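You operate a simulated robot arm through the tools that you are given. There is no shell and no other tool. Be economical: measure what you need, move in short steps, check, and stop when the job is done.

Carry out the task below with a simulated two-armed robot. There is one attempt and no reset: what you move stays moved.

JOB
Wipe up the spill on the top of the packing table with the striped cloth and put it back.

The check looks at the end state, three seconds after you hand in, the way a careful person would. Anything else that was tipped, shoved, dropped, spilled or broken makes it a failure. Flat cloth is picked up by pressing the open fingertips on it (5 to 10 N) and closing them slowly along it; thin cloth reads only 2 to 8 mm in the jaws.

ROBOT AND FRAMES
Two 7-joint arms with two-finger parallel grippers on one trunk, on a base that drives. Base frame: it is fixed to the floor where the robot stands at the start and does not move with it; the origin is under the middle of the robot, x ahead of it, y to its left, z up. Readings come in m, degrees, newtons and seconds.
The left shoulder is at the start at [0.05, 0.161, 1.073], the right one opposite. Payload 3.43 kg a hand.
The TCP of each hand is the grasp point between the finger pads, 0.03 m short of the fingertips. In the tool frame z runs along the fingers and y along their closing line. Largest opening 0.094 m; finger width 0.028, thickness 0.01; the body of the gripper, 0.05 by 0.096 m, starts 0.055 m behind the TCP.
Orientation is that of the tool frame in the base frame, as a unit quaternion [x, y, z, w]. With the fingers straight down and closing along the base's y, the tool's x points along the base's -x, its y along +y and its z along -z.

CONTROLS
- The arms move only by the tool arm_command. It takes "left_deltas", "right_deltas" or both (then of equal length, played together; a hand with none holds still); each is a list that holds one entry, the list of rows, each a list of 6 numbers: the shift along the base's x, y, z in units of 100 mm (1.0 is 100 mm), then the turn, a rotation vector about the base's x, y, z in units of 90 degrees (1.0 is 90 degrees). In form: [[[dx, dy, dz, rx, ry, rz], ...]]. A call has 1 to 8 rows; each row is the pose to reach, as a shift and turn from the pose commanded when the call began. "left_claw" and "right_claw" are, for a hand that has rows, the opening, from 0 (shut) to 1 (fully open), set as the call begins (left out, the last holds). A call with a number of a shift or a turn outside -1 to 1 is refused whole. A row lasts 0.2 s, in which the tool goes at most 0.05 m and 8.6 degrees; a call with a longer step from one row to the next is refused whole, and so is a gripper value outside its range. Where a pose cannot be reached the arm comes as near as it can. A force on the tool above 40 N (or 10 N above the force at the start of the call, whichever is more), or a blocked arm, ends the call early, and 0.2 s more pass. Each finger travels about 0.045 m/s and halts on what it meets, pressing with about 21 N; the grip force reading is that of the motor and also rises with nothing between the fingers. The clock runs only during rows and for 0.2 s after the last one: add rows that repeat a pose to give the fingers time. It gives the time, the measured TCP pose, the force on the tool (base axes), the opening and the grip force at its end, in the units of the frame above (readings bear some noise), with the torque about the TCP (base axes, N m) and any sound that the robot's microphone picked up, and new pictures: "views" is both (left out), scene, wrist or none (wrist: the cameras of the hands that moved).
- Cameras (640 x 400 px; columns grow to the right, rows downward): "scene" is now at [0.1109, 0.0497, 1.199]; the picture's right is [0.57, -0.82, 0.00], its down [-0.46, -0.32, -0.83] and it looks along [0.68, 0.48, -0.56] (base axes); focal length 278 px, centre (320, 200). "left" rides on the left gripper at [0.076, -0.014, -0.103] in its tool frame; the picture's right is [0.18, 0.98, 0.00], its down [-0.75, 0.14, -0.64] and it looks along [-0.63, 0.12, 0.77] (tool axes); focal length 243 px, centre (320, 200). "right" rides on the right gripper at [0.076, 0.014, -0.102] in its tool frame; the picture's right is [-0.18, 0.98, 0.00], its down [-0.75, -0.14, -0.64] and it looks along [-0.63, -0.12, 0.77] (tool axes); focal length 243 px, centre (320, 200). There is no depth. A picture from a camera that has moved, and an enlarged one, comes with that camera's place and axes in the base frame and with its lens.
- move_column(by): slides the trunk up (or, below 0, down) by that many m; the arms and the scene camera ride with it, the base frame stays. It gives what a move gives, with no picture.
- drive_base(legs): drives the robot by 1 to 6 legs, each [ahead, left, turn to the left] in m, m and degrees, along the robot's own axes; the way and the turn of a leg run together, so that a leg with both is an arc; at most 1.5 m and 180 degrees a leg. The arms and the cameras ride along, it lands a little off, and it stops where it bumps. It gives what a move gives, and a new picture of the scene camera.
- turn_head(pan, tilt): turns the head with the scene camera to pan (to the left, within 80 degrees either way) and tilt (down, from -29 to 69), counted from straight ahead of the robot. It gives what a move gives, and a new picture of the scene camera.
- close_up(camera, box): a new picture of the part [left, top, right, bottom] of that camera's present view, enlarged. The clock stands still meanwhile.
- close_job(): hands the job in; it is judged then, once.

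Work in short steps. Places have to be worked out from the pictures, the camera data and where the tool is seen: move nearer, look again, correct. Check each grasp and each placing, and mend what went wrong. You have 120 turns and 260 pictures in all, those below and enlarged ones among them. Open the grippers and draw the arms clear of the work before you hand the job in, unless the task says otherwise; then end with one line.

The tools are called as a command line: name --argument value ..., lists and objects as JSON in quotes. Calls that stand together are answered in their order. arm_command: Moves the arms, as the interface text tells. Its arguments: {"type":"object","properties":{"left_deltas":{"type":"array"},"left_claw":{"type":"number"},"right_deltas":{"type":"array"},"right_claw":{"type":"number"},"views":{"type":"string","enum":["both","scene","wrist","none"]}},"required":[]} The other tools are called the same way: move_column (by) slides the trunk up or down; drive_base (legs) drives the base; turn_head (pan, tilt) turns the head that bears the scene camera; close_up (camera, box) takes an enlarged picture of a part of a camera's view; close_job () hands the job in.

At the start:

```text
t: 0.0
left_tcp_pos: [0.311, 0.4033, 0.9386]
left_tcp_rot: [-0.001, 1.0, 0.0, 0.0]
left_wrist_force: [1.3, 0.3, -0.2]
left_wrist_torque: [0.02, 0.0, 0.01]
left_finger_gap: 0.094
left_gripper_force: 0.2
right_tcp_pos: [0.4039, 0.0682, 1.0083]
right_tcp_rot: [-0.001, 1.0, 0.0, 0.0]
right_wrist_force: [0.9, 0.3, -0.1]
right_wrist_torque: [0.0, -0.03, 0.01]
right_finger_gap: 0.094
right_gripper_force: 0.0
trunk travel left (down, up): [-0.1, 0.167]
robot x, y, heading: [-0.0012, -0.0004, -0.1]
head pan, tilt: [35.0, 34.0]
```

scene: 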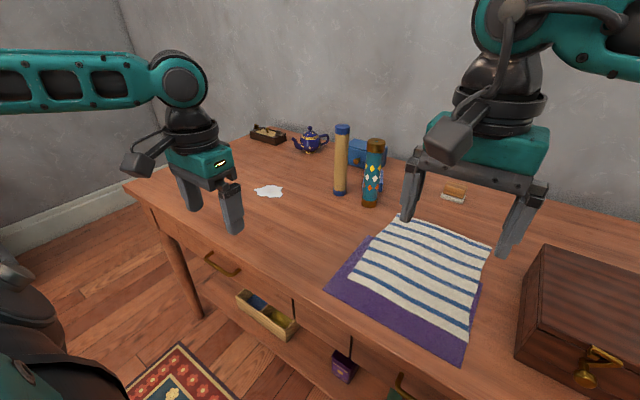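
right: 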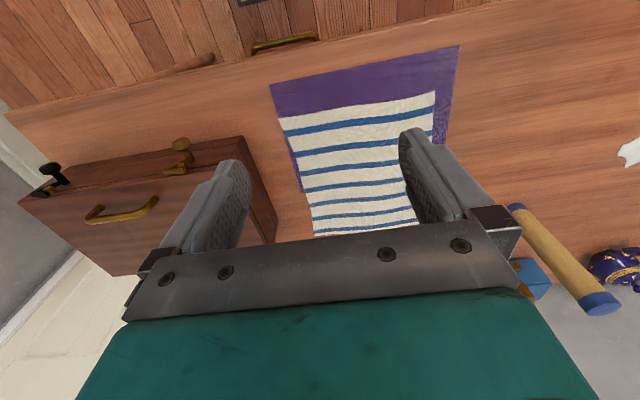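
left: 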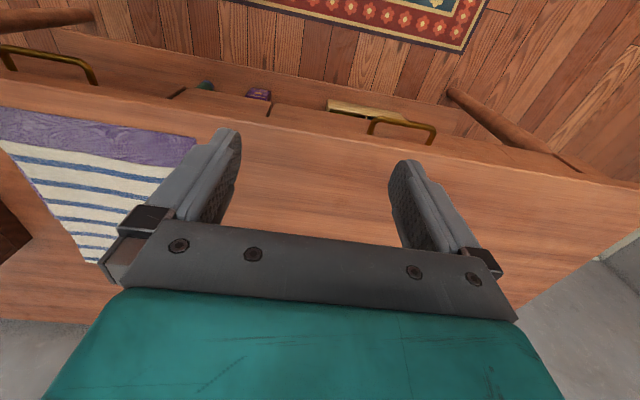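

The striped cloth lies roughly at x 0.49–0.81, y −0.01–0.21, partly on a purple cloth, and the spill is near (0.67, 0.66). I'll look closer at both.

close_up --camera "scene" --box '[310, 200, 520, 360]'

close_up --camera "scene" --box '[220, 110, 480, 250]'

close_up --camera "right" --box '[240, 30, 480, 240]'

```text
2.50 times, centred on (415, 280) of scene
camera zoom: at [0.1109, 0.0497, 1.199], right [0.57, -0.82, 0.0], down [-0.46, -0.32, -0.83], along [0.68, 0.48, -0.56], focal length 694 px, centre (82, 0)
```

zoom: 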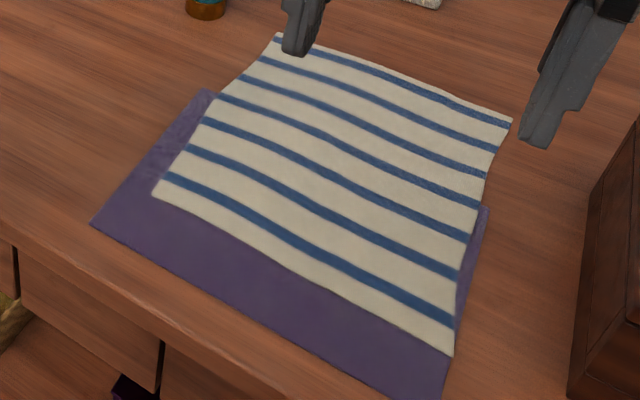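

```text
2.46 times, centred on (350, 180) of scene
camera zoom: at [0.1109, 0.0497, 1.199], right [0.57, -0.82, 0.0], down [-0.46, -0.32, -0.83], along [0.68, 0.48, -0.56], focal length 683 px, centre (246, 249)
```

zoom: 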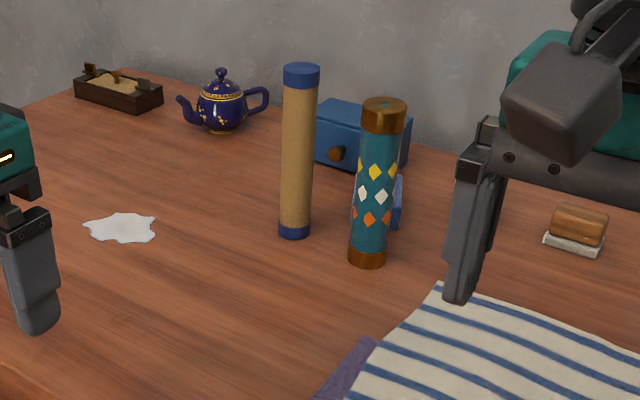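

```text
1.90 times, centred on (360, 135) of right
camera zoom: at [0.3273, 0.0824, 1.1103], right [0.18, 0.98, 0.0], down [0.75, -0.14, 0.64], along [0.63, -0.12, -0.77], focal length 462 px, centre (244, 324)
```

zoom: 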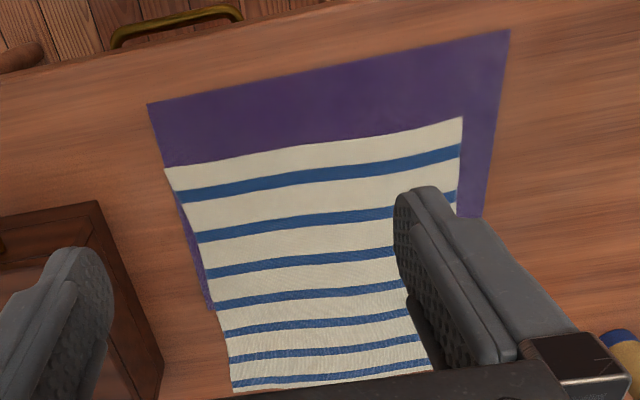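

The cloth overlaps the purple cloth except for its far third. I'll look straight down to see how much room the base has ahead.

turn_head --pan 0 --tilt 60

turn_head --pan 60 --tilt 50

```text
t: 1.0
left_tcp_pos: [0.3126, 0.405, 0.9401]
left_tcp_rot: [0.0, 1.0, 0.0, 0.0]
left_wrist_force: [-0.1, -0.5, -0.1]
left_wrist_torque: [0.0, 0.01, 0.03]
left_finger_gap: 0.0941
left_gripper_force: 0.0
right_tcp_pos: [0.403, 0.0676, 1.0089]
right_tcp_rot: [-0.001, 1.0, 0.002, 0.0]
right_wrist_force: [0.1, 0.4, -0.2]
right_wrist_torque: [-0.01, -0.02, 0.0]
right_finger_gap: 0.0942
right_gripper_force: 0.1
trunk travel left (down, up): [-0.1, 0.167]
robot x, y, heading: [-0.0, -0.0019, 0.3]
head pan, tilt: [0.0, 60.0]
camera scene: at [0.1051, -0.001, 1.1632], right [0.0, -1.0, 0.0], down [-0.87, 0.0, -0.5], along [0.5, 0.0, -0.87], focal length 278 px, centre (320, 200)
```

scene: 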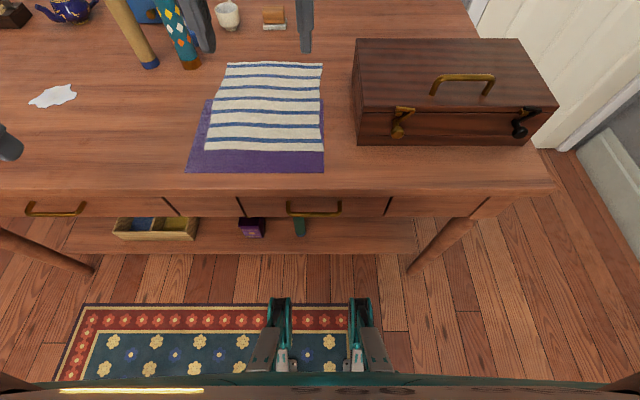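

```text
t: 2.3
left_tcp_pos: [0.3123, 0.4033, 0.9392]
left_tcp_rot: [0.0, 1.0, 0.0, -0.001]
left_wrist_force: [0.4, -0.7, -0.8]
left_wrist_torque: [0.01, 0.0, 0.0]
left_finger_gap: 0.0941
left_gripper_force: 0.0
right_tcp_pos: [0.403, 0.068, 1.0077]
right_tcp_rot: [0.0, 1.0, 0.0, 0.0]
right_wrist_force: [-0.4, -0.8, 0.6]
right_wrist_torque: [0.01, 0.01, -0.04]
right_finger_gap: 0.094
right_gripper_force: 0.1
trunk travel left (down, up): [-0.1, 0.167]
robot x, y, heading: [-0.0032, 0.0001, 0.1]
head pan, tilt: [60.0, 50.0]
camera scene: at [0.077, 0.0655, 1.1757], right [0.87, -0.5, 0.0], down [-0.38, -0.66, -0.64], along [0.32, 0.56, -0.77], focal length 278 px, centre (320, 200)
```

scene: 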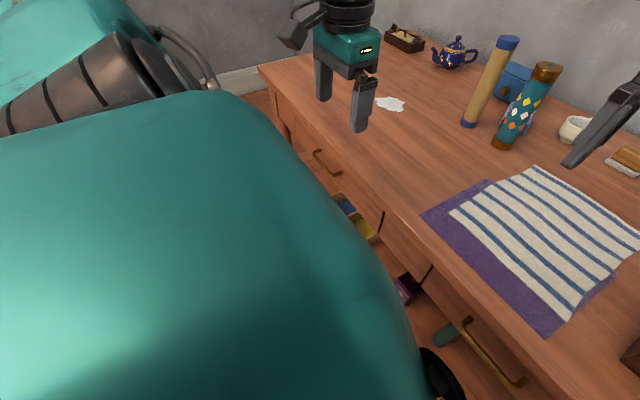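

Front edge of the table is at x≈0.40; cloth spans x 0.50–0.805, y −0.01–0.25; the feet end at about x 0.3 and are low. I'll shift left 0.12 and ahead 0.10 carefully.

drive_base --legs '[[0.1, 0.12, 0]]'

turn_head --pan 0 --tilt 60

```text
t: 3.7
left_tcp_pos: [0.4103, 0.527, 0.9388]
left_tcp_rot: [0.0, 1.0, -0.001, 0.001]
left_wrist_force: [0.3, 0.4, 0.4]
left_wrist_torque: [-0.05, -0.01, -0.01]
left_finger_gap: 0.094
left_gripper_force: 0.1
right_tcp_pos: [0.5028, 0.193, 1.0078]
right_tcp_rot: [-0.001, 1.0, 0.001, 0.0]
right_wrist_force: [-0.2, -0.1, -0.2]
right_wrist_torque: [0.01, 0.03, -0.01]
right_finger_gap: 0.0941
right_gripper_force: 0.0
trunk travel left (down, up): [-0.1, 0.167]
robot x, y, heading: [0.0983, 0.1256, 0.2]
head pan, tilt: [60.0, 50.0]
camera scene: at [0.1764, 0.1892, 1.1757], right [0.87, -0.5, 0.0], down [-0.38, -0.66, -0.64], along [0.32, 0.56, -0.77], focal length 278 px, centre (320, 200)
```

scene: 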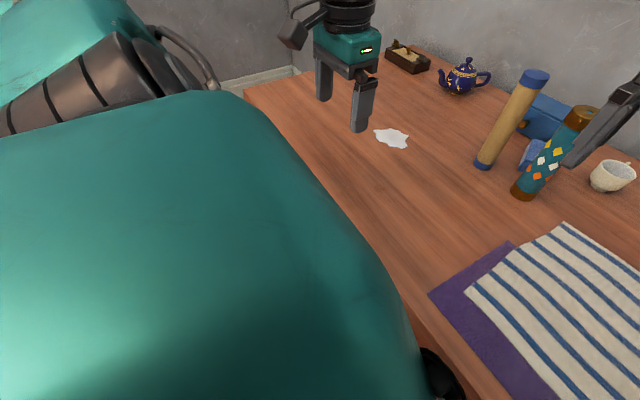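

```text
t: 5.0
left_tcp_pos: [0.4105, 0.5263, 0.9386]
left_tcp_rot: [-0.001, 1.0, 0.0, 0.001]
left_wrist_force: [0.2, -0.1, -0.2]
left_wrist_torque: [0.01, -0.01, -0.01]
left_finger_gap: 0.094
left_gripper_force: 0.1
right_tcp_pos: [0.5033, 0.1918, 1.008]
right_tcp_rot: [-0.001, 1.0, 0.0, 0.001]
right_wrist_force: [-0.8, 0.1, -0.4]
right_wrist_torque: [0.0, -0.04, 0.01]
right_finger_gap: 0.094
right_gripper_force: 0.1
trunk travel left (down, up): [-0.1, 0.167]
robot x, y, heading: [0.0943, 0.1218, 0.3]
head pan, tilt: [0.0, 60.0]
camera scene: at [0.2045, 0.1223, 1.1632], right [0.0, -1.0, 0.0], down [-0.87, 0.0, -0.5], along [0.5, 0.0, -0.87], focal length 278 px, centre (320, 200)
```

scene: 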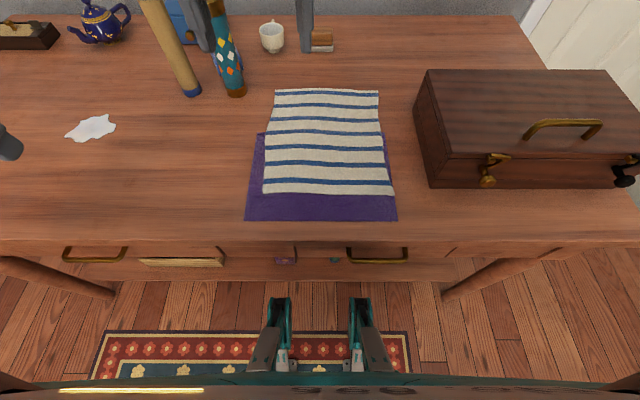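

The view is good; I'll check the feet clearance under the shelf in detail before going any nearer.

close_up --camera "scene" --box '[230, 220, 410, 400]'

```text
2.22 times, centred on (320, 310) of scene
camera zoom: at [0.2045, 0.1223, 1.1632], right [0.0, -1.0, 0.0], down [-0.87, 0.0, -0.5], along [0.5, 0.0, -0.87], focal length 617 px, centre (320, -44)
```

zoom: 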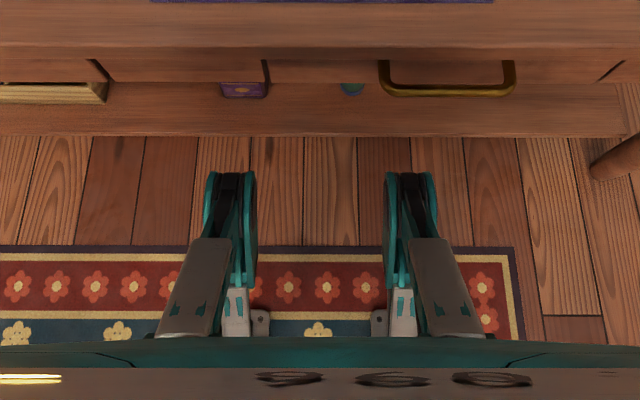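

The front parts are low wheels that fit under the shelf, so I'll drive 0.06 m further ahead, then tilt the head a little.

drive_base --legs '[[0.06, -0.015, 0]]'

turn_head --pan 0 --tilt 50

```text
t: 6.0
left_tcp_pos: [0.4306, 0.521, 0.9384]
left_tcp_rot: [-0.006, 1.0, -0.002, 0.0]
left_wrist_force: [-0.2, 0.3, -0.9]
left_wrist_torque: [-0.01, 0.04, -0.01]
left_finger_gap: 0.0941
left_gripper_force: 0.2
right_tcp_pos: [0.5251, 0.1854, 1.0078]
right_tcp_rot: [-0.002, 1.0, 0.0, -0.002]
right_wrist_force: [0.2, 0.4, 0.7]
right_wrist_torque: [-0.02, 0.04, 0.01]
right_finger_gap: 0.0939
right_gripper_force: 0.1
trunk travel left (down, up): [-0.1, 0.167]
robot x, y, heading: [0.1232, 0.1146, 0.5]
head pan, tilt: [0.0, 60.0]
stopped in leg 1: the robot was blocked; the commanded pose is now the measured one
camera scene: at [0.2264, 0.1149, 1.1632], right [0.01, -1.0, 0.0], down [-0.87, -0.01, -0.5], along [0.5, 0.0, -0.87], focal length 278 px, centre (320, 200)
```

scene: 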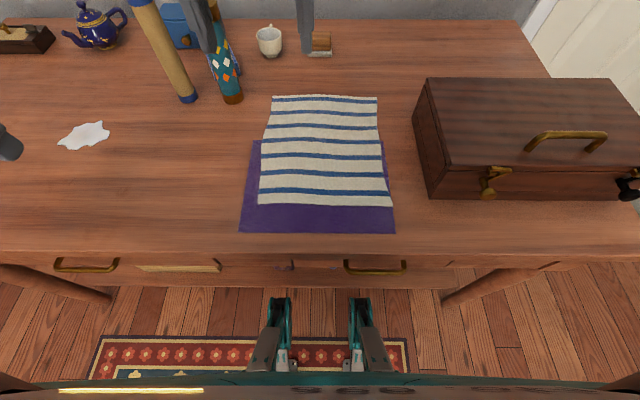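

```text
t: 6.7
left_tcp_pos: [0.4295, 0.522, 0.9392]
left_tcp_rot: [-0.004, 1.0, 0.0, 0.0]
left_wrist_force: [0.0, 0.0, -0.1]
left_wrist_torque: [0.0, 0.0, 0.01]
left_finger_gap: 0.094
left_gripper_force: 0.1
right_tcp_pos: [0.5254, 0.1859, 1.0067]
right_tcp_rot: [-0.002, 1.0, 0.001, -0.001]
right_wrist_force: [-0.6, 0.0, 0.5]
right_wrist_torque: [0.01, 0.01, 0.02]
right_finger_gap: 0.0938
right_gripper_force: 0.0
trunk travel left (down, up): [-0.1, 0.167]
robot x, y, heading: [0.1214, 0.1166, 0.6]
head pan, tilt: [0.0, 50.0]
camera scene: at [0.2366, 0.115, 1.1757], right [0.01, -1.0, 0.0], down [-0.77, -0.01, -0.64], along [0.64, 0.01, -0.77], focal length 278 px, centre (320, 200)
```

scene: 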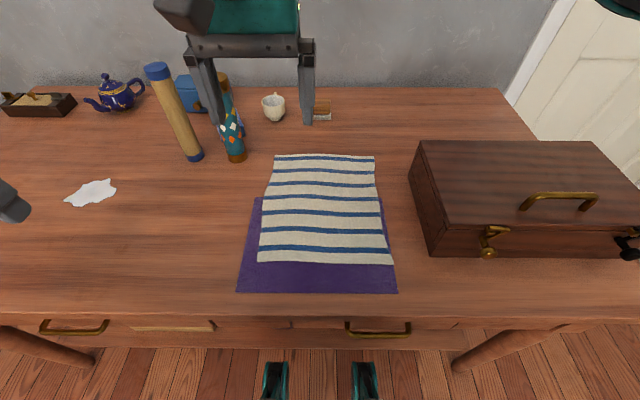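

The base is lightly blocked at x≈0.12, so that is the limit. I'll back off 1 cm and bring both hands side by side above the near part of the cloth.

drive_base --legs '[[-0.012, 0, -0.5]]'

arm_command --left_deltas '[[[0.1, -0.45, 0, 0, 0, 0], [0.2, -0.9, 0, 0, 0, 0], [0.2, -1.0, 0, 0, 0, 0]]]' --right_deltas '[[[0, -0.45, 0, 0, 0, 0], [0, -0.9, 0, 0, 0, 0], [0, -1.0, 0, 0, 0, 0]]]' --views "none"

arm_command --left_deltas '[[[0.0, -0.45, 0, 0, 0, 0], [0.0, -0.9, 0, 0, 0, 0], [0.0, -1.0, 0, 0, 0, 0]]]' --right_deltas '[[[0, -0.3, -0.1, 0, 0, 0], [0, -0.6, -0.4, 0, 0, 0], [0, -0.65, -0.68, 0, 0, 0]]]' --views "scene"

```text
t: 7.5
left_tcp_pos: [0.4223, 0.519, 0.9394]
left_tcp_rot: [0.001, 1.0, 0.0, -0.001]
left_wrist_force: [0.0, 0.3, 0.8]
left_wrist_torque: [0.01, -0.01, -0.01]
left_finger_gap: 0.0939
left_gripper_force: 0.1
right_tcp_pos: [0.5129, 0.1833, 1.0077]
right_tcp_rot: [0.001, 1.0, 0.0, -0.001]
right_wrist_force: [1.0, 0.1, 0.1]
right_wrist_torque: [-0.03, 0.02, 0.05]
right_finger_gap: 0.094
right_gripper_force: 0.0
trunk travel left (down, up): [-0.1, 0.167]
robot x, y, heading: [0.1084, 0.1135, 0.0]
head pan, tilt: [0.0, 50.0]
camera scene: at [0.2244, 0.1139, 1.1758], right [0.0, -1.0, 0.0], down [-0.77, 0.0, -0.64], along [0.64, 0.0, -0.77], focal length 278 px, centre (320, 200)
```

scene: 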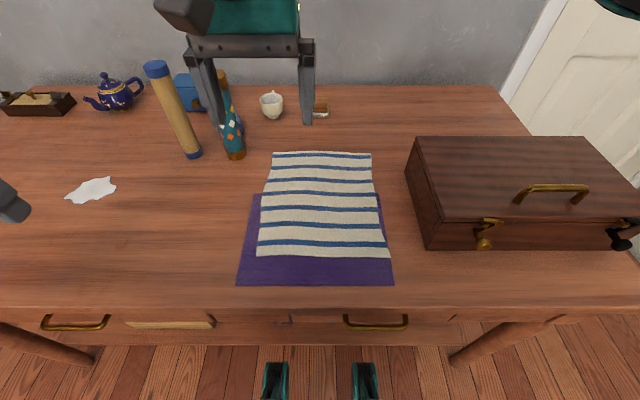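

```text
t: 8.2
left_tcp_pos: [0.441, 0.4185, 0.9394]
left_tcp_rot: [0.0, 1.0, 0.0, 0.0]
left_wrist_force: [0.4, -0.2, 1.0]
left_wrist_torque: [0.03, -0.02, 0.04]
left_finger_gap: 0.0941
left_gripper_force: 0.0
right_tcp_pos: [0.5122, 0.0828, 1.0079]
right_tcp_rot: [0.001, 1.0, -0.001, -0.002]
right_wrist_force: [0.0, -0.1, 0.7]
right_wrist_torque: [0.03, 0.0, -0.03]
right_finger_gap: 0.0941
right_gripper_force: 0.0
trunk travel left (down, up): [-0.1, 0.167]
robot x, y, heading: [0.1068, 0.1173, 0.1]
head pan, tilt: [0.0, 50.0]
```

```text
t: 9.1
left_tcp_pos: [0.4403, 0.3175, 0.9385]
left_tcp_rot: [-0.001, 1.0, -0.001, 0.0]
left_wrist_force: [-0.4, -0.7, -0.2]
left_wrist_torque: [-0.01, 0.04, 0.05]
left_finger_gap: 0.0938
left_gripper_force: 0.0
right_tcp_pos: [0.5131, 0.0177, 0.9392]
right_tcp_rot: [0.003, 1.0, 0.0, -0.001]
right_wrist_force: [0.3, -0.8, 0.0]
right_wrist_torque: [0.0, 0.0, -0.02]
right_finger_gap: 0.0942
right_gripper_force: 0.0
trunk travel left (down, up): [-0.1, 0.167]
robot x, y, heading: [0.106, 0.1157, -0.0]
head pan, tilt: [0.0, 50.0]
camera scene: at [0.2248, 0.1139, 1.1758], right [0.0, -1.0, 0.0], down [-0.77, 0.0, -0.64], along [0.64, 0.0, -0.77], focal length 278 px, centre (320, 200)
```

scene: 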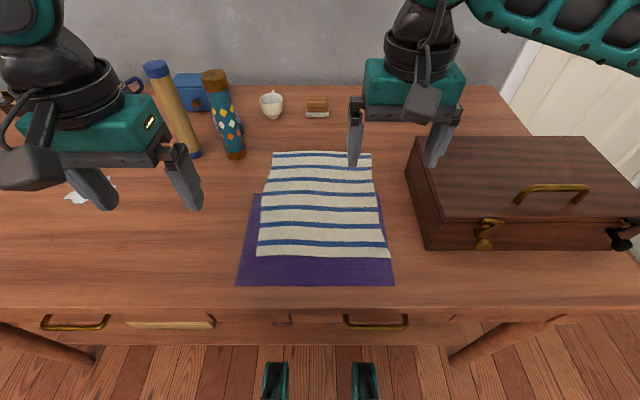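

Next I'll move both hands forward above the far part of the cloth, with half-open jaws, stopping well above it.

arm_command --left_deltas '[[[0.4, -0.2, -0.1, 0, 0, 0], [0.8, -0.4, -0.2, 0, 0, 0], [1.0, -0.7, -0.4, 0, 0, 0], [1.0, -0.9, -0.6, 0, 0, 0]]]' --right_deltas '[[[0.3, 0, -0.1, 0, 0, 0], [0.6, 0.05, -0.2, 0, 0, 0], [0.9, 0.1, -0.4, 0, 0, 0], [1.0, 0.1, -0.6, 0, 0, 0]]]' --left_claw 0.55 --right_claw 0.55 --views "none"

arm_command --left_deltas '[[[0.4, -0.1, -0.1, 0, 0, 0], [0.8, -0.2, -0.3, 0, 0, 0], [1.0, -0.3, -0.6, 0, 0, 0]]]' --right_deltas '[[[0.3, 0, -0.1, 0, 0, 0], [0.6, 0.0, -0.3, 0, 0, 0], [0.9, 0.0, -0.6, 0, 0, 0]]]' --views "none"

arm_command --left_deltas '[[[0.4, 0, 0, 0, 0, 0], [0.8, 0, 0, 0, 0, 0], [1.0, 0, 0, 0, 0, 0]]]' --right_deltas '[[[0.25, 0, 0, 0, 0, 0], [0.45, 0.0, 0, 0, 0, 0], [0.48, 0.0, 0, 0, 0, 0]]]'

```text
t: 10.1
left_tcp_pos: [0.5309, 0.2423, 0.8852]
left_tcp_rot: [-0.001, 1.0, -0.001, 0.001]
left_wrist_force: [0.0, -0.2, 0.4]
left_wrist_torque: [0.02, -0.01, -0.03]
left_finger_gap: 0.0518
left_gripper_force: 0.2
left hand out of reach, approached as far as the arm can: row 4
right_tcp_pos: [0.6134, 0.0261, 0.8801]
right_tcp_rot: [0.003, 1.0, 0.0, -0.001]
right_wrist_force: [0.6, -0.7, 0.1]
right_wrist_torque: [0.01, 0.03, 0.0]
right_finger_gap: 0.0519
right_gripper_force: 0.0
trunk travel left (down, up): [-0.1, 0.167]
robot x, y, heading: [0.1086, 0.1162, -0.2]
head pan, tilt: [0.0, 50.0]
```

```text
t: 10.8
left_tcp_pos: [0.5771, 0.2817, 0.8679]
left_tcp_rot: [0.0, 1.0, -0.001, 0.001]
left_wrist_force: [0.3, 0.1, 0.3]
left_wrist_torque: [0.02, -0.01, -0.01]
left_finger_gap: 0.0516
left_gripper_force: 0.1
left hand out of reach, approached as far as the arm can: row 1, 2, 3
right_tcp_pos: [0.7053, 0.0281, 0.8203]
right_tcp_rot: [0.001, 1.0, -0.001, -0.002]
right_wrist_force: [1.0, -0.4, 1.2]
right_wrist_torque: [-0.01, -0.01, -0.01]
right_finger_gap: 0.0516
right_gripper_force: 0.0
trunk travel left (down, up): [-0.1, 0.167]
robot x, y, heading: [0.1067, 0.1126, 0.1]
head pan, tilt: [0.0, 50.0]
```

```text
t: 11.7
left_tcp_pos: [0.6203, 0.3157, 0.8858]
left_tcp_rot: [0.0, 1.0, -0.002, 0.001]
left_wrist_force: [0.4, 0.3, -0.1]
left_wrist_torque: [0.0, -0.03, 0.03]
left_finger_gap: 0.0516
left_gripper_force: 0.0
left hand out of reach, approached as far as the arm can: row 1, 2, 3
right_tcp_pos: [0.7387, 0.0242, 0.8206]
right_tcp_rot: [0.001, 1.0, 0.0, -0.001]
right_wrist_force: [0.1, 0.3, 0.4]
right_wrist_torque: [0.01, 0.02, -0.03]
right_finger_gap: 0.0519
right_gripper_force: 0.1
right hand out of reach, approached as far as the arm can: row 2, 3
trunk travel left (down, up): [-0.1, 0.167]
robot x, y, heading: [0.1065, 0.1125, 0.5]
head pan, tilt: [0.0, 50.0]
camera scene: at [0.2246, 0.1142, 1.1758], right [0.0, -1.0, 0.0], down [-0.77, 0.0, -0.64], along [0.64, 0.0, -0.77], focal length 278 px, centre (320, 200)
camera right: at [0.663, 0.039, 0.9219], right [0.19, 0.98, 0.0], down [0.75, -0.14, 0.64], along [0.63, -0.12, -0.77], focal length 243 px, centre (320, 200)
camera left: at [0.544, 0.3022, 0.9896], right [-0.18, 0.98, 0.0], down [0.75, 0.14, 0.64], along [0.63, 0.12, -0.77], focal length 243 px, centre (320, 200)
```

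scene: 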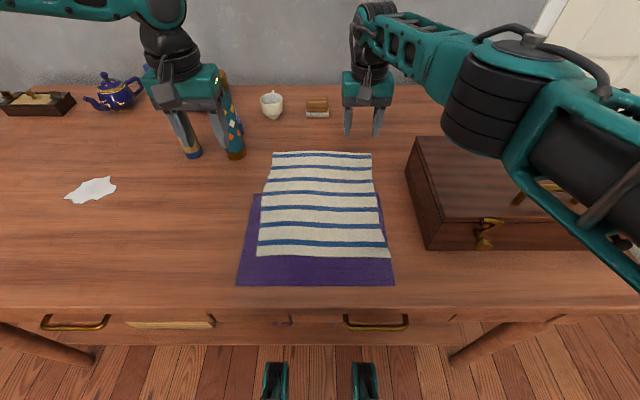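
right: 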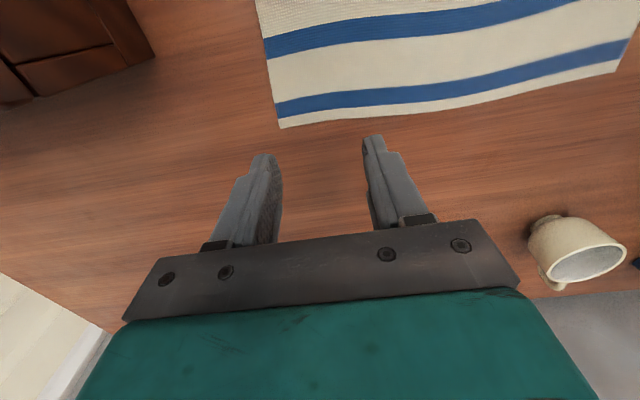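
left: 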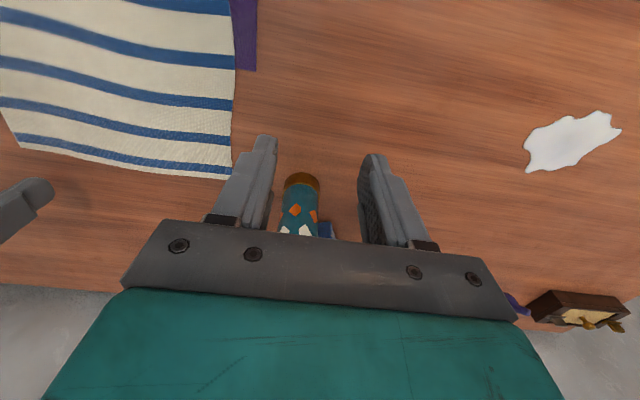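

The left hand stuck short, near the bottle; I'll pull it back first and see where it ends.

arm_command --left_deltas '[[[-0.4, 0, 0.0, 0, 0, 0], [-0.8, 0, 0.0, 0, 0, 0], [-1.0, 0, 0.0, 0, 0, 0], [-1.0, 0, 0.0, 0, 0, 0]]]' --views "none"

arm_command --left_deltas '[[[-0.4, 0, 0.0, 0, 0, 0], [-0.8, 0, 0.0, 0, 0, 0], [-1.0, 0, 0.0, 0, 0, 0], [-1.0, 0, 0.0, 0, 0, 0]]]' --views "scene"

```text
t: 12.7
left_tcp_pos: [0.5197, 0.3177, 0.8841]
left_tcp_rot: [-0.001, 1.0, -0.001, 0.0]
left_wrist_force: [-0.1, -0.3, 0.0]
left_wrist_torque: [0.0, 0.01, 0.01]
left_finger_gap: 0.0517
left_gripper_force: 0.0
right_tcp_pos: [0.7397, 0.0237, 0.8206]
right_tcp_rot: [0.001, 1.0, 0.0, -0.001]
right_wrist_force: [-0.2, -0.7, -0.2]
right_wrist_torque: [0.02, -0.02, 0.02]
right_finger_gap: 0.0514
right_gripper_force: 0.1
trunk travel left (down, up): [-0.1, 0.167]
robot x, y, heading: [0.1059, 0.1152, 0.1]
head pan, tilt: [0.0, 50.0]
```

```text
t: 13.7
left_tcp_pos: [0.4239, 0.3152, 0.8854]
left_tcp_rot: [-0.002, 1.0, 0.0, 0.001]
left_wrist_force: [0.1, 0.4, 0.9]
left_wrist_torque: [0.03, -0.01, -0.04]
left_finger_gap: 0.0516
left_gripper_force: 0.0
right_tcp_pos: [0.7395, 0.0237, 0.8204]
right_tcp_rot: [0.002, 1.0, 0.0, -0.002]
right_wrist_force: [0.4, 0.3, 1.2]
right_wrist_torque: [-0.05, 0.0, -0.01]
right_finger_gap: 0.0519
right_gripper_force: 0.1
trunk travel left (down, up): [-0.1, 0.167]
robot x, y, heading: [0.1111, 0.1143, -0.1]
head pan, tilt: [0.0, 50.0]
camera scene: at [0.2247, 0.1139, 1.1757], right [0.0, -1.0, 0.0], down [-0.77, 0.0, -0.64], along [0.64, 0.0, -0.77], focal length 278 px, centre (320, 200)
```

scene: 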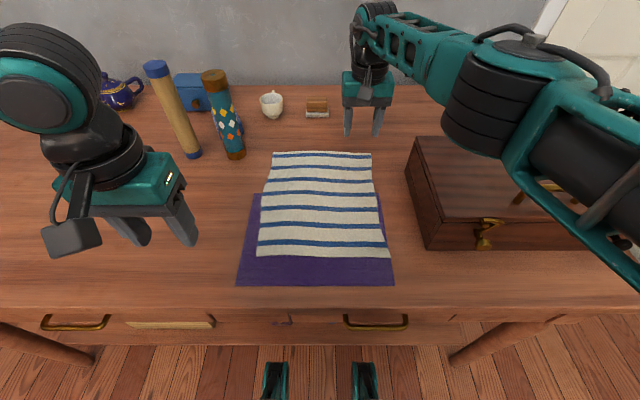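

Left hand is clear. I'll try reaching inward with the left hand at a higher level to see whether it can get next to the right one.

arm_command --left_deltas '[[[0.0, -0.45, 0.2, 0, 0, 0], [0.0, -0.9, 0.4, 0, 0, 0], [0.0, -1.0, 0.5, 0, 0, 0]]]' --views "none"

arm_command --left_deltas '[[[0.4, 0, 0.0, 0, 0, 0], [0.8, 0, 0.0, 0, 0, 0], [1.0, 0, 0.0, 0, 0, 0]]]' --views "none"

arm_command --left_deltas '[[[0.4, 0, 0.0, 0, 0, 0], [0.8, 0, 0.0, 0, 0, 0], [1.0, 0, 0.0, 0, 0, 0]]]' --views "scene"

```text
t: 14.4
left_tcp_pos: [0.4247, 0.2128, 0.9342]
left_tcp_rot: [-0.001, 1.0, 0.0, -0.001]
left_wrist_force: [0.1, -0.2, 0.1]
left_wrist_torque: [0.03, 0.0, -0.02]
left_finger_gap: 0.0516
left_gripper_force: 0.1
right_tcp_pos: [0.7396, 0.0239, 0.8198]
right_tcp_rot: [0.001, 1.0, -0.001, -0.001]
right_wrist_force: [0.4, 0.0, 0.2]
right_wrist_torque: [0.01, 0.01, 0.0]
right_finger_gap: 0.0521
right_gripper_force: 0.1
trunk travel left (down, up): [-0.1, 0.167]
robot x, y, heading: [0.1085, 0.114, -0.2]
head pan, tilt: [0.0, 50.0]
```

```text
t: 15.2
left_tcp_pos: [0.5193, 0.224, 0.9365]
left_tcp_rot: [-0.001, 1.0, -0.001, 0.0]
left_wrist_force: [0.3, -0.7, -0.4]
left_wrist_torque: [0.02, -0.04, -0.01]
left_finger_gap: 0.0517
left_gripper_force: 0.0
left hand out of reach, approached as far as the arm can: row 2, 3
right_tcp_pos: [0.7386, 0.0232, 0.8202]
right_tcp_rot: [0.002, 1.0, 0.0, -0.001]
right_wrist_force: [-0.6, -0.4, 0.4]
right_wrist_torque: [0.0, 0.0, -0.01]
right_finger_gap: 0.0518
right_gripper_force: 0.0
trunk travel left (down, up): [-0.1, 0.167]
robot x, y, heading: [0.1097, 0.1153, 0.2]
head pan, tilt: [0.0, 50.0]
```

```text
t: 16.1
left_tcp_pos: [0.5817, 0.2606, 0.9401]
left_tcp_rot: [-0.001, 1.0, -0.001, 0.001]
left_wrist_force: [-0.8, -0.2, 0.2]
left_wrist_torque: [-0.02, -0.02, -0.02]
left_finger_gap: 0.0518
left_gripper_force: 0.0
left hand out of reach, approached as far as the arm can: row 1, 2, 3
right_tcp_pos: [0.7395, 0.0237, 0.8196]
right_tcp_rot: [0.002, 1.0, 0.0, -0.001]
right_wrist_force: [-0.4, -0.2, -0.2]
right_wrist_torque: [0.01, 0.02, 0.0]
right_finger_gap: 0.0518
right_gripper_force: 0.0
trunk travel left (down, up): [-0.1, 0.167]
robot x, y, heading: [0.1097, 0.1162, 0.2]
head pan, tilt: [0.0, 50.0]
camera scene: at [0.2247, 0.1139, 1.1758], right [0.0, -1.0, 0.0], down [-0.77, 0.0, -0.64], along [0.64, 0.0, -0.77], focal length 278 px, centre (320, 200)
```

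scene: 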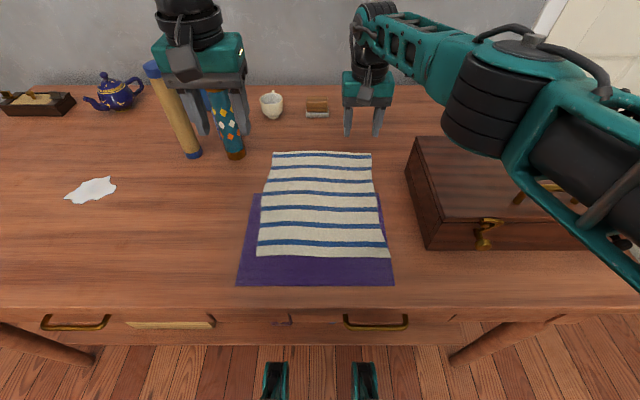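

A joint limit drives the left hand outward. I'll try turning its tool about the vertical to free that limit.

arm_command --left_deltas '[[[-0.3, 0, 0, 0, 0, 0.09], [-0.6, 0, 0, 0, 0, 0.18], [-0.6, 0, 0, 0, 0, 0.27], [-0.6, 0, 0, 0, 0, 0.36]]]' --views "none"

arm_command --left_deltas '[[[0.4, -0.2, 0, 0, 0, 0], [0.8, -0.4, 0, 0, 0, 0], [1.0, -0.5, 0, 0, 0, 0], [1.0, -0.5, 0, 0, 0, 0]]]' --views "none"

```text
t: 17.1
left_tcp_pos: [0.5228, 0.2607, 0.9425]
left_tcp_rot: [-0.28, 0.96, 0.0, 0.0]
left_wrist_force: [-0.3, -0.1, 0.2]
left_wrist_torque: [-0.01, 0.0, 0.01]
left_finger_gap: 0.0515
left_gripper_force: 0.1
right_tcp_pos: [0.7397, 0.0243, 0.8184]
right_tcp_rot: [0.002, 1.0, 0.0, -0.001]
right_wrist_force: [0.4, 0.0, -0.1]
right_wrist_torque: [0.04, 0.0, -0.01]
right_finger_gap: 0.0516
right_gripper_force: 0.0
trunk travel left (down, up): [-0.1, 0.167]
robot x, y, heading: [0.1081, 0.1141, 0.2]
head pan, tilt: [0.0, 50.0]
```

```text
t: 18.1
left_tcp_pos: [0.5818, 0.2593, 0.9485]
left_tcp_rot: [-0.28, 0.96, -0.001, 0.001]
left_wrist_force: [0.2, -0.1, -0.7]
left_wrist_torque: [0.0, 0.0, -0.01]
left_finger_gap: 0.0516
left_gripper_force: 0.0
left hand out of reach, approached as far as the arm can: row 1, 2, 3, 4
right_tcp_pos: [0.7406, 0.024, 0.8206]
right_tcp_rot: [0.002, 1.0, 0.0, -0.002]
right_wrist_force: [1.0, 0.0, 0.0]
right_wrist_torque: [0.02, -0.01, 0.0]
right_finger_gap: 0.0516
right_gripper_force: 0.1
trunk travel left (down, up): [-0.1, 0.167]
robot x, y, heading: [0.1094, 0.1157, 0.2]
head pan, tilt: [0.0, 50.0]
```

Wrist turn isn't the limit, so it is the arm's posture. I'll bring the left hand up high and outward, extend it there (above the bottles), then swing it inward.

arm_command --left_deltas '[[[-0.4, 0.2, 0.2, 0, 0, -0.09], [-0.7, 0.6, 0.4, 0, 0, -0.18], [-0.7, 0.9, 0.7, 0, 0, -0.27], [-0.7, 1.0, 1.0, 0, 0, -0.36]]]' --views "none"

arm_command --left_deltas '[[[0.4, 0.2, 0, 0, 0, 0], [0.8, 0.4, 0, 0, 0, 0], [1.0, 0.5, 0, 0, 0, 0]]]' --views "none"

arm_command --left_deltas '[[[0.4, 0, 0, 0, 0, 0], [0.8, 0, 0, 0, 0, 0], [1.0, 0, 0, 0, 0, 0]]]' --views "scene"

```text
refused: row 2 steps farther than a row can; nothing moved
```

```text
t: 18.9
left_tcp_pos: [0.6472, 0.3275, 0.952]
left_tcp_rot: [-0.279, 0.96, -0.001, 0.0]
left_wrist_force: [-0.4, -0.3, 0.0]
left_wrist_torque: [0.01, -0.03, -0.02]
left_finger_gap: 0.0517
left_gripper_force: 0.1
left hand out of reach, approached as far as the arm can: row 1, 2, 3
right_tcp_pos: [0.74, 0.0245, 0.8198]
right_tcp_rot: [0.002, 1.0, 0.0, -0.001]
right_wrist_force: [0.0, -0.5, 0.0]
right_wrist_torque: [-0.04, -0.01, 0.05]
right_finger_gap: 0.0517
right_gripper_force: 0.1
trunk travel left (down, up): [-0.1, 0.167]
robot x, y, heading: [0.108, 0.1134, 0.1]
head pan, tilt: [0.0, 50.0]
```

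```text
t: 19.6
left_tcp_pos: [0.6682, 0.3602, 0.96]
left_tcp_rot: [-0.279, 0.96, -0.001, 0.001]
left_wrist_force: [0.2, -0.8, -0.8]
left_wrist_torque: [-0.03, -0.02, -0.01]
left_finger_gap: 0.0516
left_gripper_force: 0.1
left hand out of reach, approached as far as the arm can: row 1, 2, 3
right_tcp_pos: [0.7389, 0.0232, 0.8215]
right_tcp_rot: [0.003, 1.0, 0.0, -0.001]
right_wrist_force: [0.4, 0.7, -0.7]
right_wrist_torque: [0.01, 0.03, 0.02]
right_finger_gap: 0.0519
right_gripper_force: 0.1
trunk travel left (down, up): [-0.1, 0.167]
robot x, y, heading: [0.1106, 0.1132, -0.1]
head pan, tilt: [0.0, 50.0]
camera scene: at [0.2247, 0.1139, 1.1757], right [0.0, -1.0, 0.0], down [-0.77, 0.0, -0.64], along [0.64, 0.0, -0.77], focal length 278 px, centre (320, 200)
```

scene: 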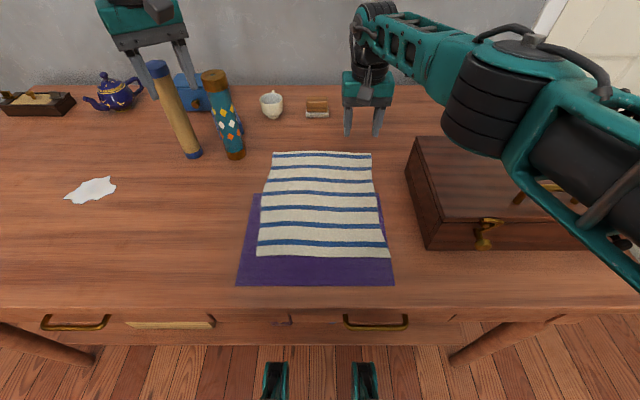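

The left hand is now far out at (0.67, 0.36). I'll try a pure inward swing from here, high over everything.

arm_command --left_deltas '[[[0, -0.4, 0, 0, 0, -0.09], [0, -0.8, 0, 0, 0, -0.18], [0, -1.0, 0, 0, 0, -0.27], [0, -1.0, 0, 0, 0, -0.36]]]' --views "none"

```text
t: 20.6
left_tcp_pos: [0.6246, 0.2979, 0.9614]
left_tcp_rot: [0.0, 1.0, -0.001, 0.001]
left_wrist_force: [0.6, 0.1, -0.3]
left_wrist_torque: [0.02, 0.0, -0.02]
left_finger_gap: 0.0515
left_gripper_force: 0.1
left hand out of reach, approached as far as the arm can: row 1, 2, 3, 4
right_tcp_pos: [0.7394, 0.0247, 0.8203]
right_tcp_rot: [0.001, 1.0, 0.0, -0.001]
right_wrist_force: [-0.7, 0.4, 0.4]
right_wrist_torque: [0.03, 0.02, 0.02]
right_finger_gap: 0.0514
right_gripper_force: 0.1
trunk travel left (down, up): [-0.1, 0.167]
robot x, y, heading: [0.1066, 0.1128, 0.0]
head pan, tilt: [0.0, 50.0]
```

The left arm's limit stays. I'll retract the left hand and test how far inward the right hand goes at this reach.

arm_command --left_deltas '[[[-0.45, 0.1, 0, 0, 0, 0], [-0.9, 0.2, 0, 0, 0, 0], [-1.0, 0.5, 0, 0, 0, 0], [-1.0, 0.9, 0, 0, 0, 0]]]' --views "none"

arm_command --right_deltas '[[[0, 0.4, 0, 0, 0, 0], [0, 0.8, 0, 0, 0, 0], [0, 1.0, 0, 0, 0, 0]]]' --views "none"

```text
t: 21.6
left_tcp_pos: [0.5246, 0.3891, 0.9595]
left_tcp_rot: [-0.001, 1.0, -0.001, 0.0]
left_wrist_force: [-0.7, -0.4, 0.3]
left_wrist_torque: [-0.01, 0.02, -0.01]
left_finger_gap: 0.0521
left_gripper_force: 0.0
right_tcp_pos: [0.7398, 0.0246, 0.8204]
right_tcp_rot: [0.002, 1.0, 0.0, 0.0]
right_wrist_force: [-0.3, 0.3, -0.2]
right_wrist_torque: [-0.02, -0.03, 0.01]
right_finger_gap: 0.0517
right_gripper_force: 0.0
trunk travel left (down, up): [-0.1, 0.167]
robot x, y, heading: [0.1057, 0.1139, 0.3]
head pan, tilt: [0.0, 50.0]
```

```text
t: 22.4
left_tcp_pos: [0.5253, 0.3889, 0.9583]
left_tcp_rot: [0.0, 1.0, 0.0, 0.0]
left_wrist_force: [-0.7, 0.4, -0.5]
left_wrist_torque: [0.0, -0.02, 0.0]
left_finger_gap: 0.0517
left_gripper_force: 0.0
right_tcp_pos: [0.7181, 0.0932, 0.8219]
right_tcp_rot: [0.001, 1.0, 0.001, 0.0]
right_wrist_force: [-0.2, 0.4, -0.7]
right_wrist_torque: [-0.01, 0.0, 0.01]
right_finger_gap: 0.0517
right_gripper_force: 0.1
right hand out of reach, approached as far as the arm can: row 1, 2, 3
trunk travel left (down, up): [-0.1, 0.167]
robot x, y, heading: [0.1065, 0.1153, 0.1]
head pan, tilt: [0.0, 50.0]
```

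The right hand reaches fine; the left needs to be more on its own side. I'll raise the right hand, shift the base right ~0.13 m, and use forward-tilted tools to gain reach.

arm_command --right_deltas '[[[-0.3, 0, 0.3, 0, 0, 0], [-0.6, 0, 0.6, 0, 0, 0], [-0.9, 0, 0.9, 0, 0, 0], [-1, 0, 1, 0, 0, 0]]]' --views "none"

drive_base --legs '[[0.0, -0.13, 0]]'

```text
t: 23.4
left_tcp_pos: [0.5261, 0.3884, 0.9586]
left_tcp_rot: [0.0, 1.0, -0.001, 0.0]
left_wrist_force: [-0.3, -0.5, 0.2]
left_wrist_torque: [0.01, 0.02, -0.03]
left_finger_gap: 0.0519
left_gripper_force: 0.1
right_tcp_pos: [0.6187, 0.095, 0.9188]
right_tcp_rot: [0.002, 1.0, 0.001, 0.0]
right_wrist_force: [0.4, -0.6, 0.1]
right_wrist_torque: [0.03, 0.01, -0.03]
right_finger_gap: 0.0517
right_gripper_force: 0.1
trunk travel left (down, up): [-0.1, 0.167]
robot x, y, heading: [0.1112, 0.1149, 0.1]
head pan, tilt: [0.0, 50.0]
```

```text
t: 24.7
left_tcp_pos: [0.526, 0.2567, 0.958]
left_tcp_rot: [0.001, 1.0, -0.001, 0.0]
left_wrist_force: [-0.1, -1.3, -0.2]
left_wrist_torque: [0.05, -0.01, 0.01]
left_finger_gap: 0.0517
left_gripper_force: 0.1
right_tcp_pos: [0.619, -0.0375, 0.9192]
right_tcp_rot: [0.002, 1.0, 0.0, -0.001]
right_wrist_force: [0.5, 0.4, -0.9]
right_wrist_torque: [0.01, -0.03, 0.04]
right_finger_gap: 0.0516
right_gripper_force: 0.1
trunk travel left (down, up): [-0.1, 0.167]
robot x, y, heading: [0.1082, -0.0149, -0.3]
head pan, tilt: [0.0, 50.0]
camera scene: at [0.2246, -0.0172, 1.1758], right [0.0, -1.0, 0.0], down [-0.77, 0.0, -0.64], along [0.64, 0.0, -0.77], focal length 278 px, centre (320, 200)
```

scene: 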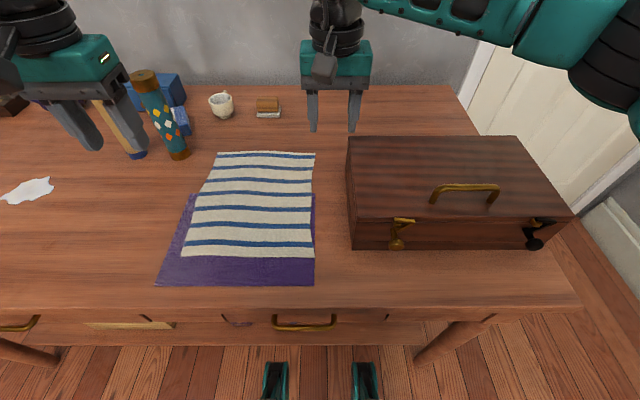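

Base is at y≈−0.015. Now I tilt both tools forward ~34° while aligning them over the cloth.

arm_command --left_deltas '[[[0.1, -0.1, -0.1, 0, -0.095, 0], [0.25, -0.2, -0.2, 0, -0.19, 0], [0.4, -0.35, -0.3, 0, -0.285, 0], [0.6, -0.5, -0.5, 0, -0.38, 0], [0.74, -0.52, -0.5, 0, -0.38, 0]]]' --right_deltas '[[[0, 0.2, 0, 0, -0.095, 0], [0, 0.4, 0, 0, -0.19, 0], [0, 0.6, 0, 0, -0.285, 0], [0, 0.78, -0.1, 0, -0.38, 0], [0, 0.78, -0.1, 0, -0.38, 0]]]' --views "scene"

```text
t: 25.9
left_tcp_pos: [0.6005, 0.2056, 0.9087]
left_tcp_rot: [0.0, 0.956, -0.001, 0.294]
left_wrist_force: [-1.0, 0.7, 0.0]
left_wrist_torque: [-0.03, 0.01, 0.01]
left_finger_gap: 0.0516
left_gripper_force: 0.1
right_tcp_pos: [0.6212, 0.0411, 0.9083]
right_tcp_rot: [0.004, 0.956, 0.001, 0.295]
right_wrist_force: [-0.4, 0.1, -0.4]
right_wrist_torque: [-0.04, 0.0, -0.02]
right_finger_gap: 0.0516
right_gripper_force: 0.0
trunk travel left (down, up): [-0.1, 0.167]
robot x, y, heading: [0.1102, -0.0168, -0.3]
head pan, tilt: [0.0, 50.0]
camera scene: at [0.2247, -0.0169, 1.1757], right [0.0, -1.0, 0.0], down [-0.77, 0.0, -0.64], along [0.64, 0.0, -0.77], focal length 278 px, centre (320, 200)
```

scene: 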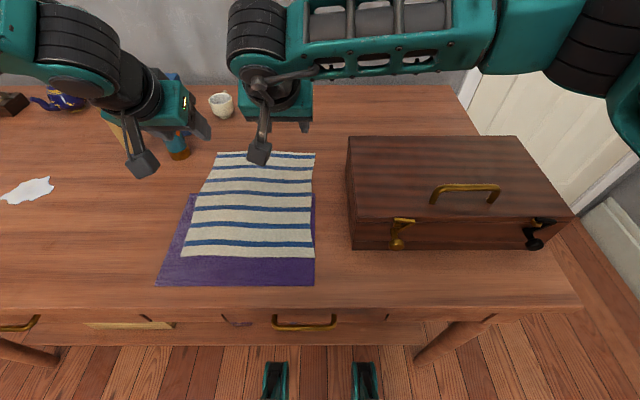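

Good, both follow. Moving forward and down toward the far edge region of the cloth.

arm_command --left_deltas '[[[0.35, 0, -0.15, 0, 0, 0], [0.7, 0, -0.3, 0, 0, 0], [1.0, 0, -0.6, 0, 0, 0], [1.0, 0, -0.9, 0, 0, 0]]]' --right_deltas '[[[0.3, 0, -0.15, 0, 0, 0], [0.6, 0, -0.3, 0, 0, 0], [0.8, 0, -0.6, 0, 0, 0], [0.8, 0, -0.9, 0, 0, 0]]]' --views "none"

arm_command --left_deltas '[[[0.2, 0, -0.1, 0, 0, 0], [0.4, 0, -0.3, 0, 0, 0], [0.4, 0, -0.3, 0, 0, 0]]]' --right_deltas '[[[0.2, 0, -0.1, 0, 0, 0], [0.4, 0, -0.3, 0, 0, 0], [0.4, 0, -0.3, 0, 0, 0]]]'

```text
t: 26.9
left_tcp_pos: [0.691, 0.2115, 0.8293]
left_tcp_rot: [0.001, 0.956, 0.0, 0.294]
left_wrist_force: [-1.1, -0.1, -0.1]
left_wrist_torque: [0.0, 0.02, -0.04]
left_finger_gap: 0.0519
left_gripper_force: 0.1
left hand out of reach, approached as far as the arm can: row 4
right_tcp_pos: [0.7006, 0.0404, 0.8177]
right_tcp_rot: [0.003, 0.956, 0.001, 0.293]
right_wrist_force: [0.5, -1.0, -0.2]
right_wrist_torque: [-0.03, -0.01, -0.01]
right_finger_gap: 0.0515
right_gripper_force: 0.1
trunk travel left (down, up): [-0.1, 0.167]
robot x, y, heading: [0.1079, -0.0142, -0.3]
head pan, tilt: [0.0, 50.0]
```

```text
t: 27.7
left_tcp_pos: [0.7024, 0.2323, 0.8243]
left_tcp_rot: [0.001, 0.956, 0.0, 0.294]
left_wrist_force: [-0.2, 0.1, 0.1]
left_wrist_torque: [0.04, 0.02, -0.01]
left_finger_gap: 0.0519
left_gripper_force: 0.2
left hand out of reach, approached as far as the arm can: row 1, 2, 3
right_tcp_pos: [0.7382, 0.042, 0.7891]
right_tcp_rot: [0.002, 0.956, 0.0, 0.294]
right_wrist_force: [-0.1, 0.0, -0.1]
right_wrist_torque: [-0.02, 0.03, -0.02]
right_finger_gap: 0.0518
right_gripper_force: 0.1
trunk travel left (down, up): [-0.1, 0.167]
robot x, y, heading: [0.1062, -0.0162, -0.2]
head pan, tilt: [0.0, 50.0]
camera scene: at [0.2246, -0.0168, 1.1758], right [0.0, -1.0, 0.0], down [-0.77, 0.0, -0.64], along [0.64, 0.0, -0.77], focal length 278 px, centre (320, 200)
camera right: at [0.6188, 0.0567, 0.8319], right [0.16, 0.98, 0.11], down [0.26, -0.14, 0.95], along [0.95, -0.12, -0.28], focal length 243 px, centre (320, 200)
camera left: at [0.5806, 0.2188, 0.8669], right [-0.15, 0.98, -0.1], down [0.26, 0.14, 0.95], along [0.95, 0.12, -0.28], focal length 243 px, centre (320, 200)
```

scene: 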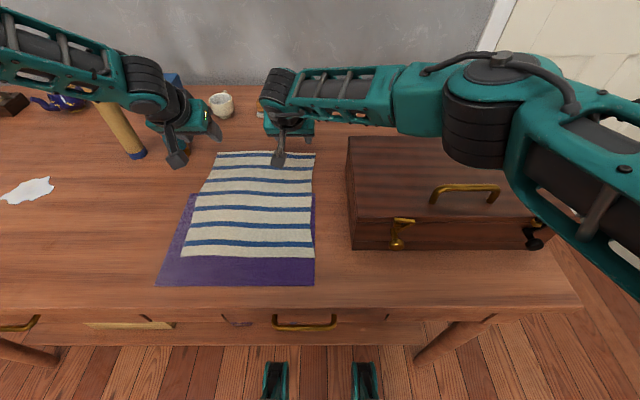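
right: 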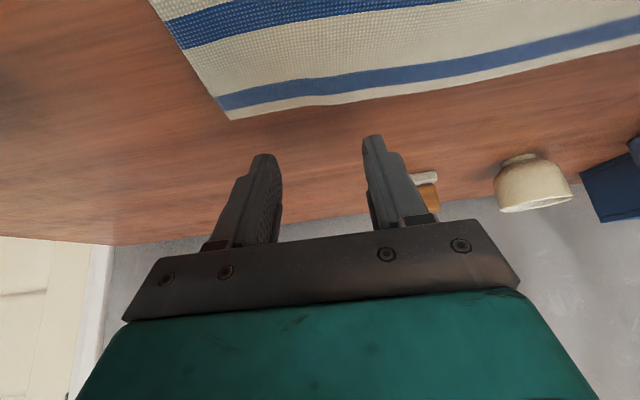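
left: 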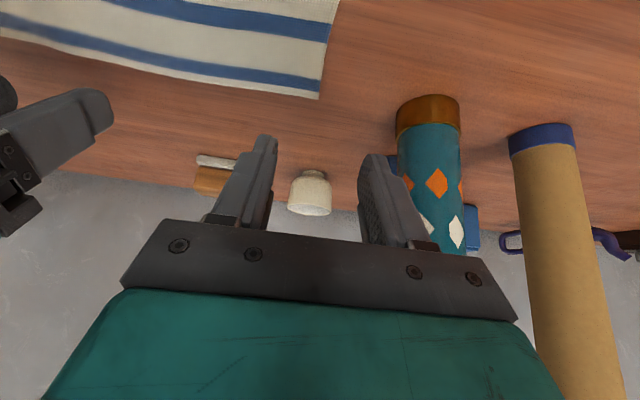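

Left is limited a few cm short. I'll lift both hands, lower the trunk 0.08 m and shift the base right another 0.06 m to favour the left arm.

arm_command --left_deltas '[[[-0.2, -0.1, 0.35, 0, 0, 0], [-0.5, -0.2, 0.7, 0, 0, 0], [-0.6, -0.2, 1.0, 0, 0, 0]]]' --right_deltas '[[[-0.2, 0, 0.35, 0, 0, 0], [-0.5, 0, 0.7, 0, 0, 0], [-0.6, 0, 1.0, 0, 0, 0]]]' --views "none"

drive_base --legs '[[0.0, -0.06, 0.2]]'

move_column --by -0.08

```text
t: 28.5
left_tcp_pos: [0.6418, 0.2122, 0.9252]
left_tcp_rot: [0.001, 0.956, 0.0, 0.294]
left_wrist_force: [1.0, 0.0, -0.2]
left_wrist_torque: [0.01, -0.01, 0.0]
left_finger_gap: 0.0518
left_gripper_force: 0.1
right_tcp_pos: [0.68, 0.041, 0.8895]
right_tcp_rot: [0.003, 0.956, 0.001, 0.293]
right_wrist_force: [-0.3, 0.0, -0.1]
right_wrist_torque: [-0.03, 0.0, 0.01]
right_finger_gap: 0.0518
right_gripper_force: 0.1
trunk travel left (down, up): [-0.1, 0.167]
robot x, y, heading: [0.1113, -0.0156, -0.3]
head pan, tilt: [0.0, 50.0]
```

```text
t: 29.5
left_tcp_pos: [0.6419, 0.1561, 0.9254]
left_tcp_rot: [-0.002, 0.956, 0.0, 0.294]
left_wrist_force: [-0.3, -0.3, 0.2]
left_wrist_torque: [0.04, 0.01, 0.06]
left_finger_gap: 0.0516
left_gripper_force: 0.0
right_tcp_pos: [0.6807, -0.0145, 0.8894]
right_tcp_rot: [0.0, 0.956, 0.002, 0.293]
right_wrist_force: [0.1, 0.0, 0.5]
right_wrist_torque: [0.0, -0.03, 0.04]
right_finger_gap: 0.0517
right_gripper_force: 0.1
trunk travel left (down, up): [-0.1, 0.167]
robot x, y, heading: [0.11, -0.0749, 0.5]
head pan, tilt: [0.0, 50.0]
camera scene: at [0.2246, -0.076, 1.1758], right [0.0, -1.0, 0.0], down [-0.77, 0.0, -0.64], along [0.64, 0.0, -0.77], focal length 278 px, centre (320, 200)
```

scene: 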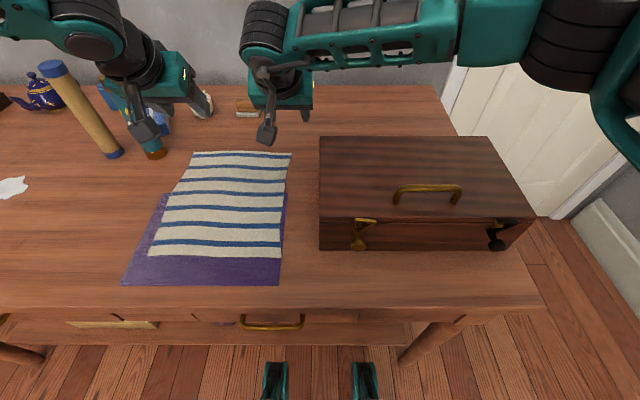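

```text
t: 30.7
left_tcp_pos: [0.6416, 0.1565, 0.8468]
left_tcp_rot: [-0.001, 0.956, -0.001, 0.295]
left_wrist_force: [0.3, 0.8, -0.7]
left_wrist_torque: [-0.02, 0.02, -0.06]
left_finger_gap: 0.0517
left_gripper_force: 0.0
right_tcp_pos: [0.6808, -0.0152, 0.81]
right_tcp_rot: [0.0, 0.956, 0.002, 0.294]
right_wrist_force: [-0.2, -0.2, 0.4]
right_wrist_torque: [-0.01, 0.0, -0.04]
right_finger_gap: 0.0515
right_gripper_force: 0.0
trunk travel left (down, up): [-0.02, 0.247]
robot x, y, heading: [0.1091, -0.0759, -0.1]
head pan, tilt: [0.0, 50.0]
```

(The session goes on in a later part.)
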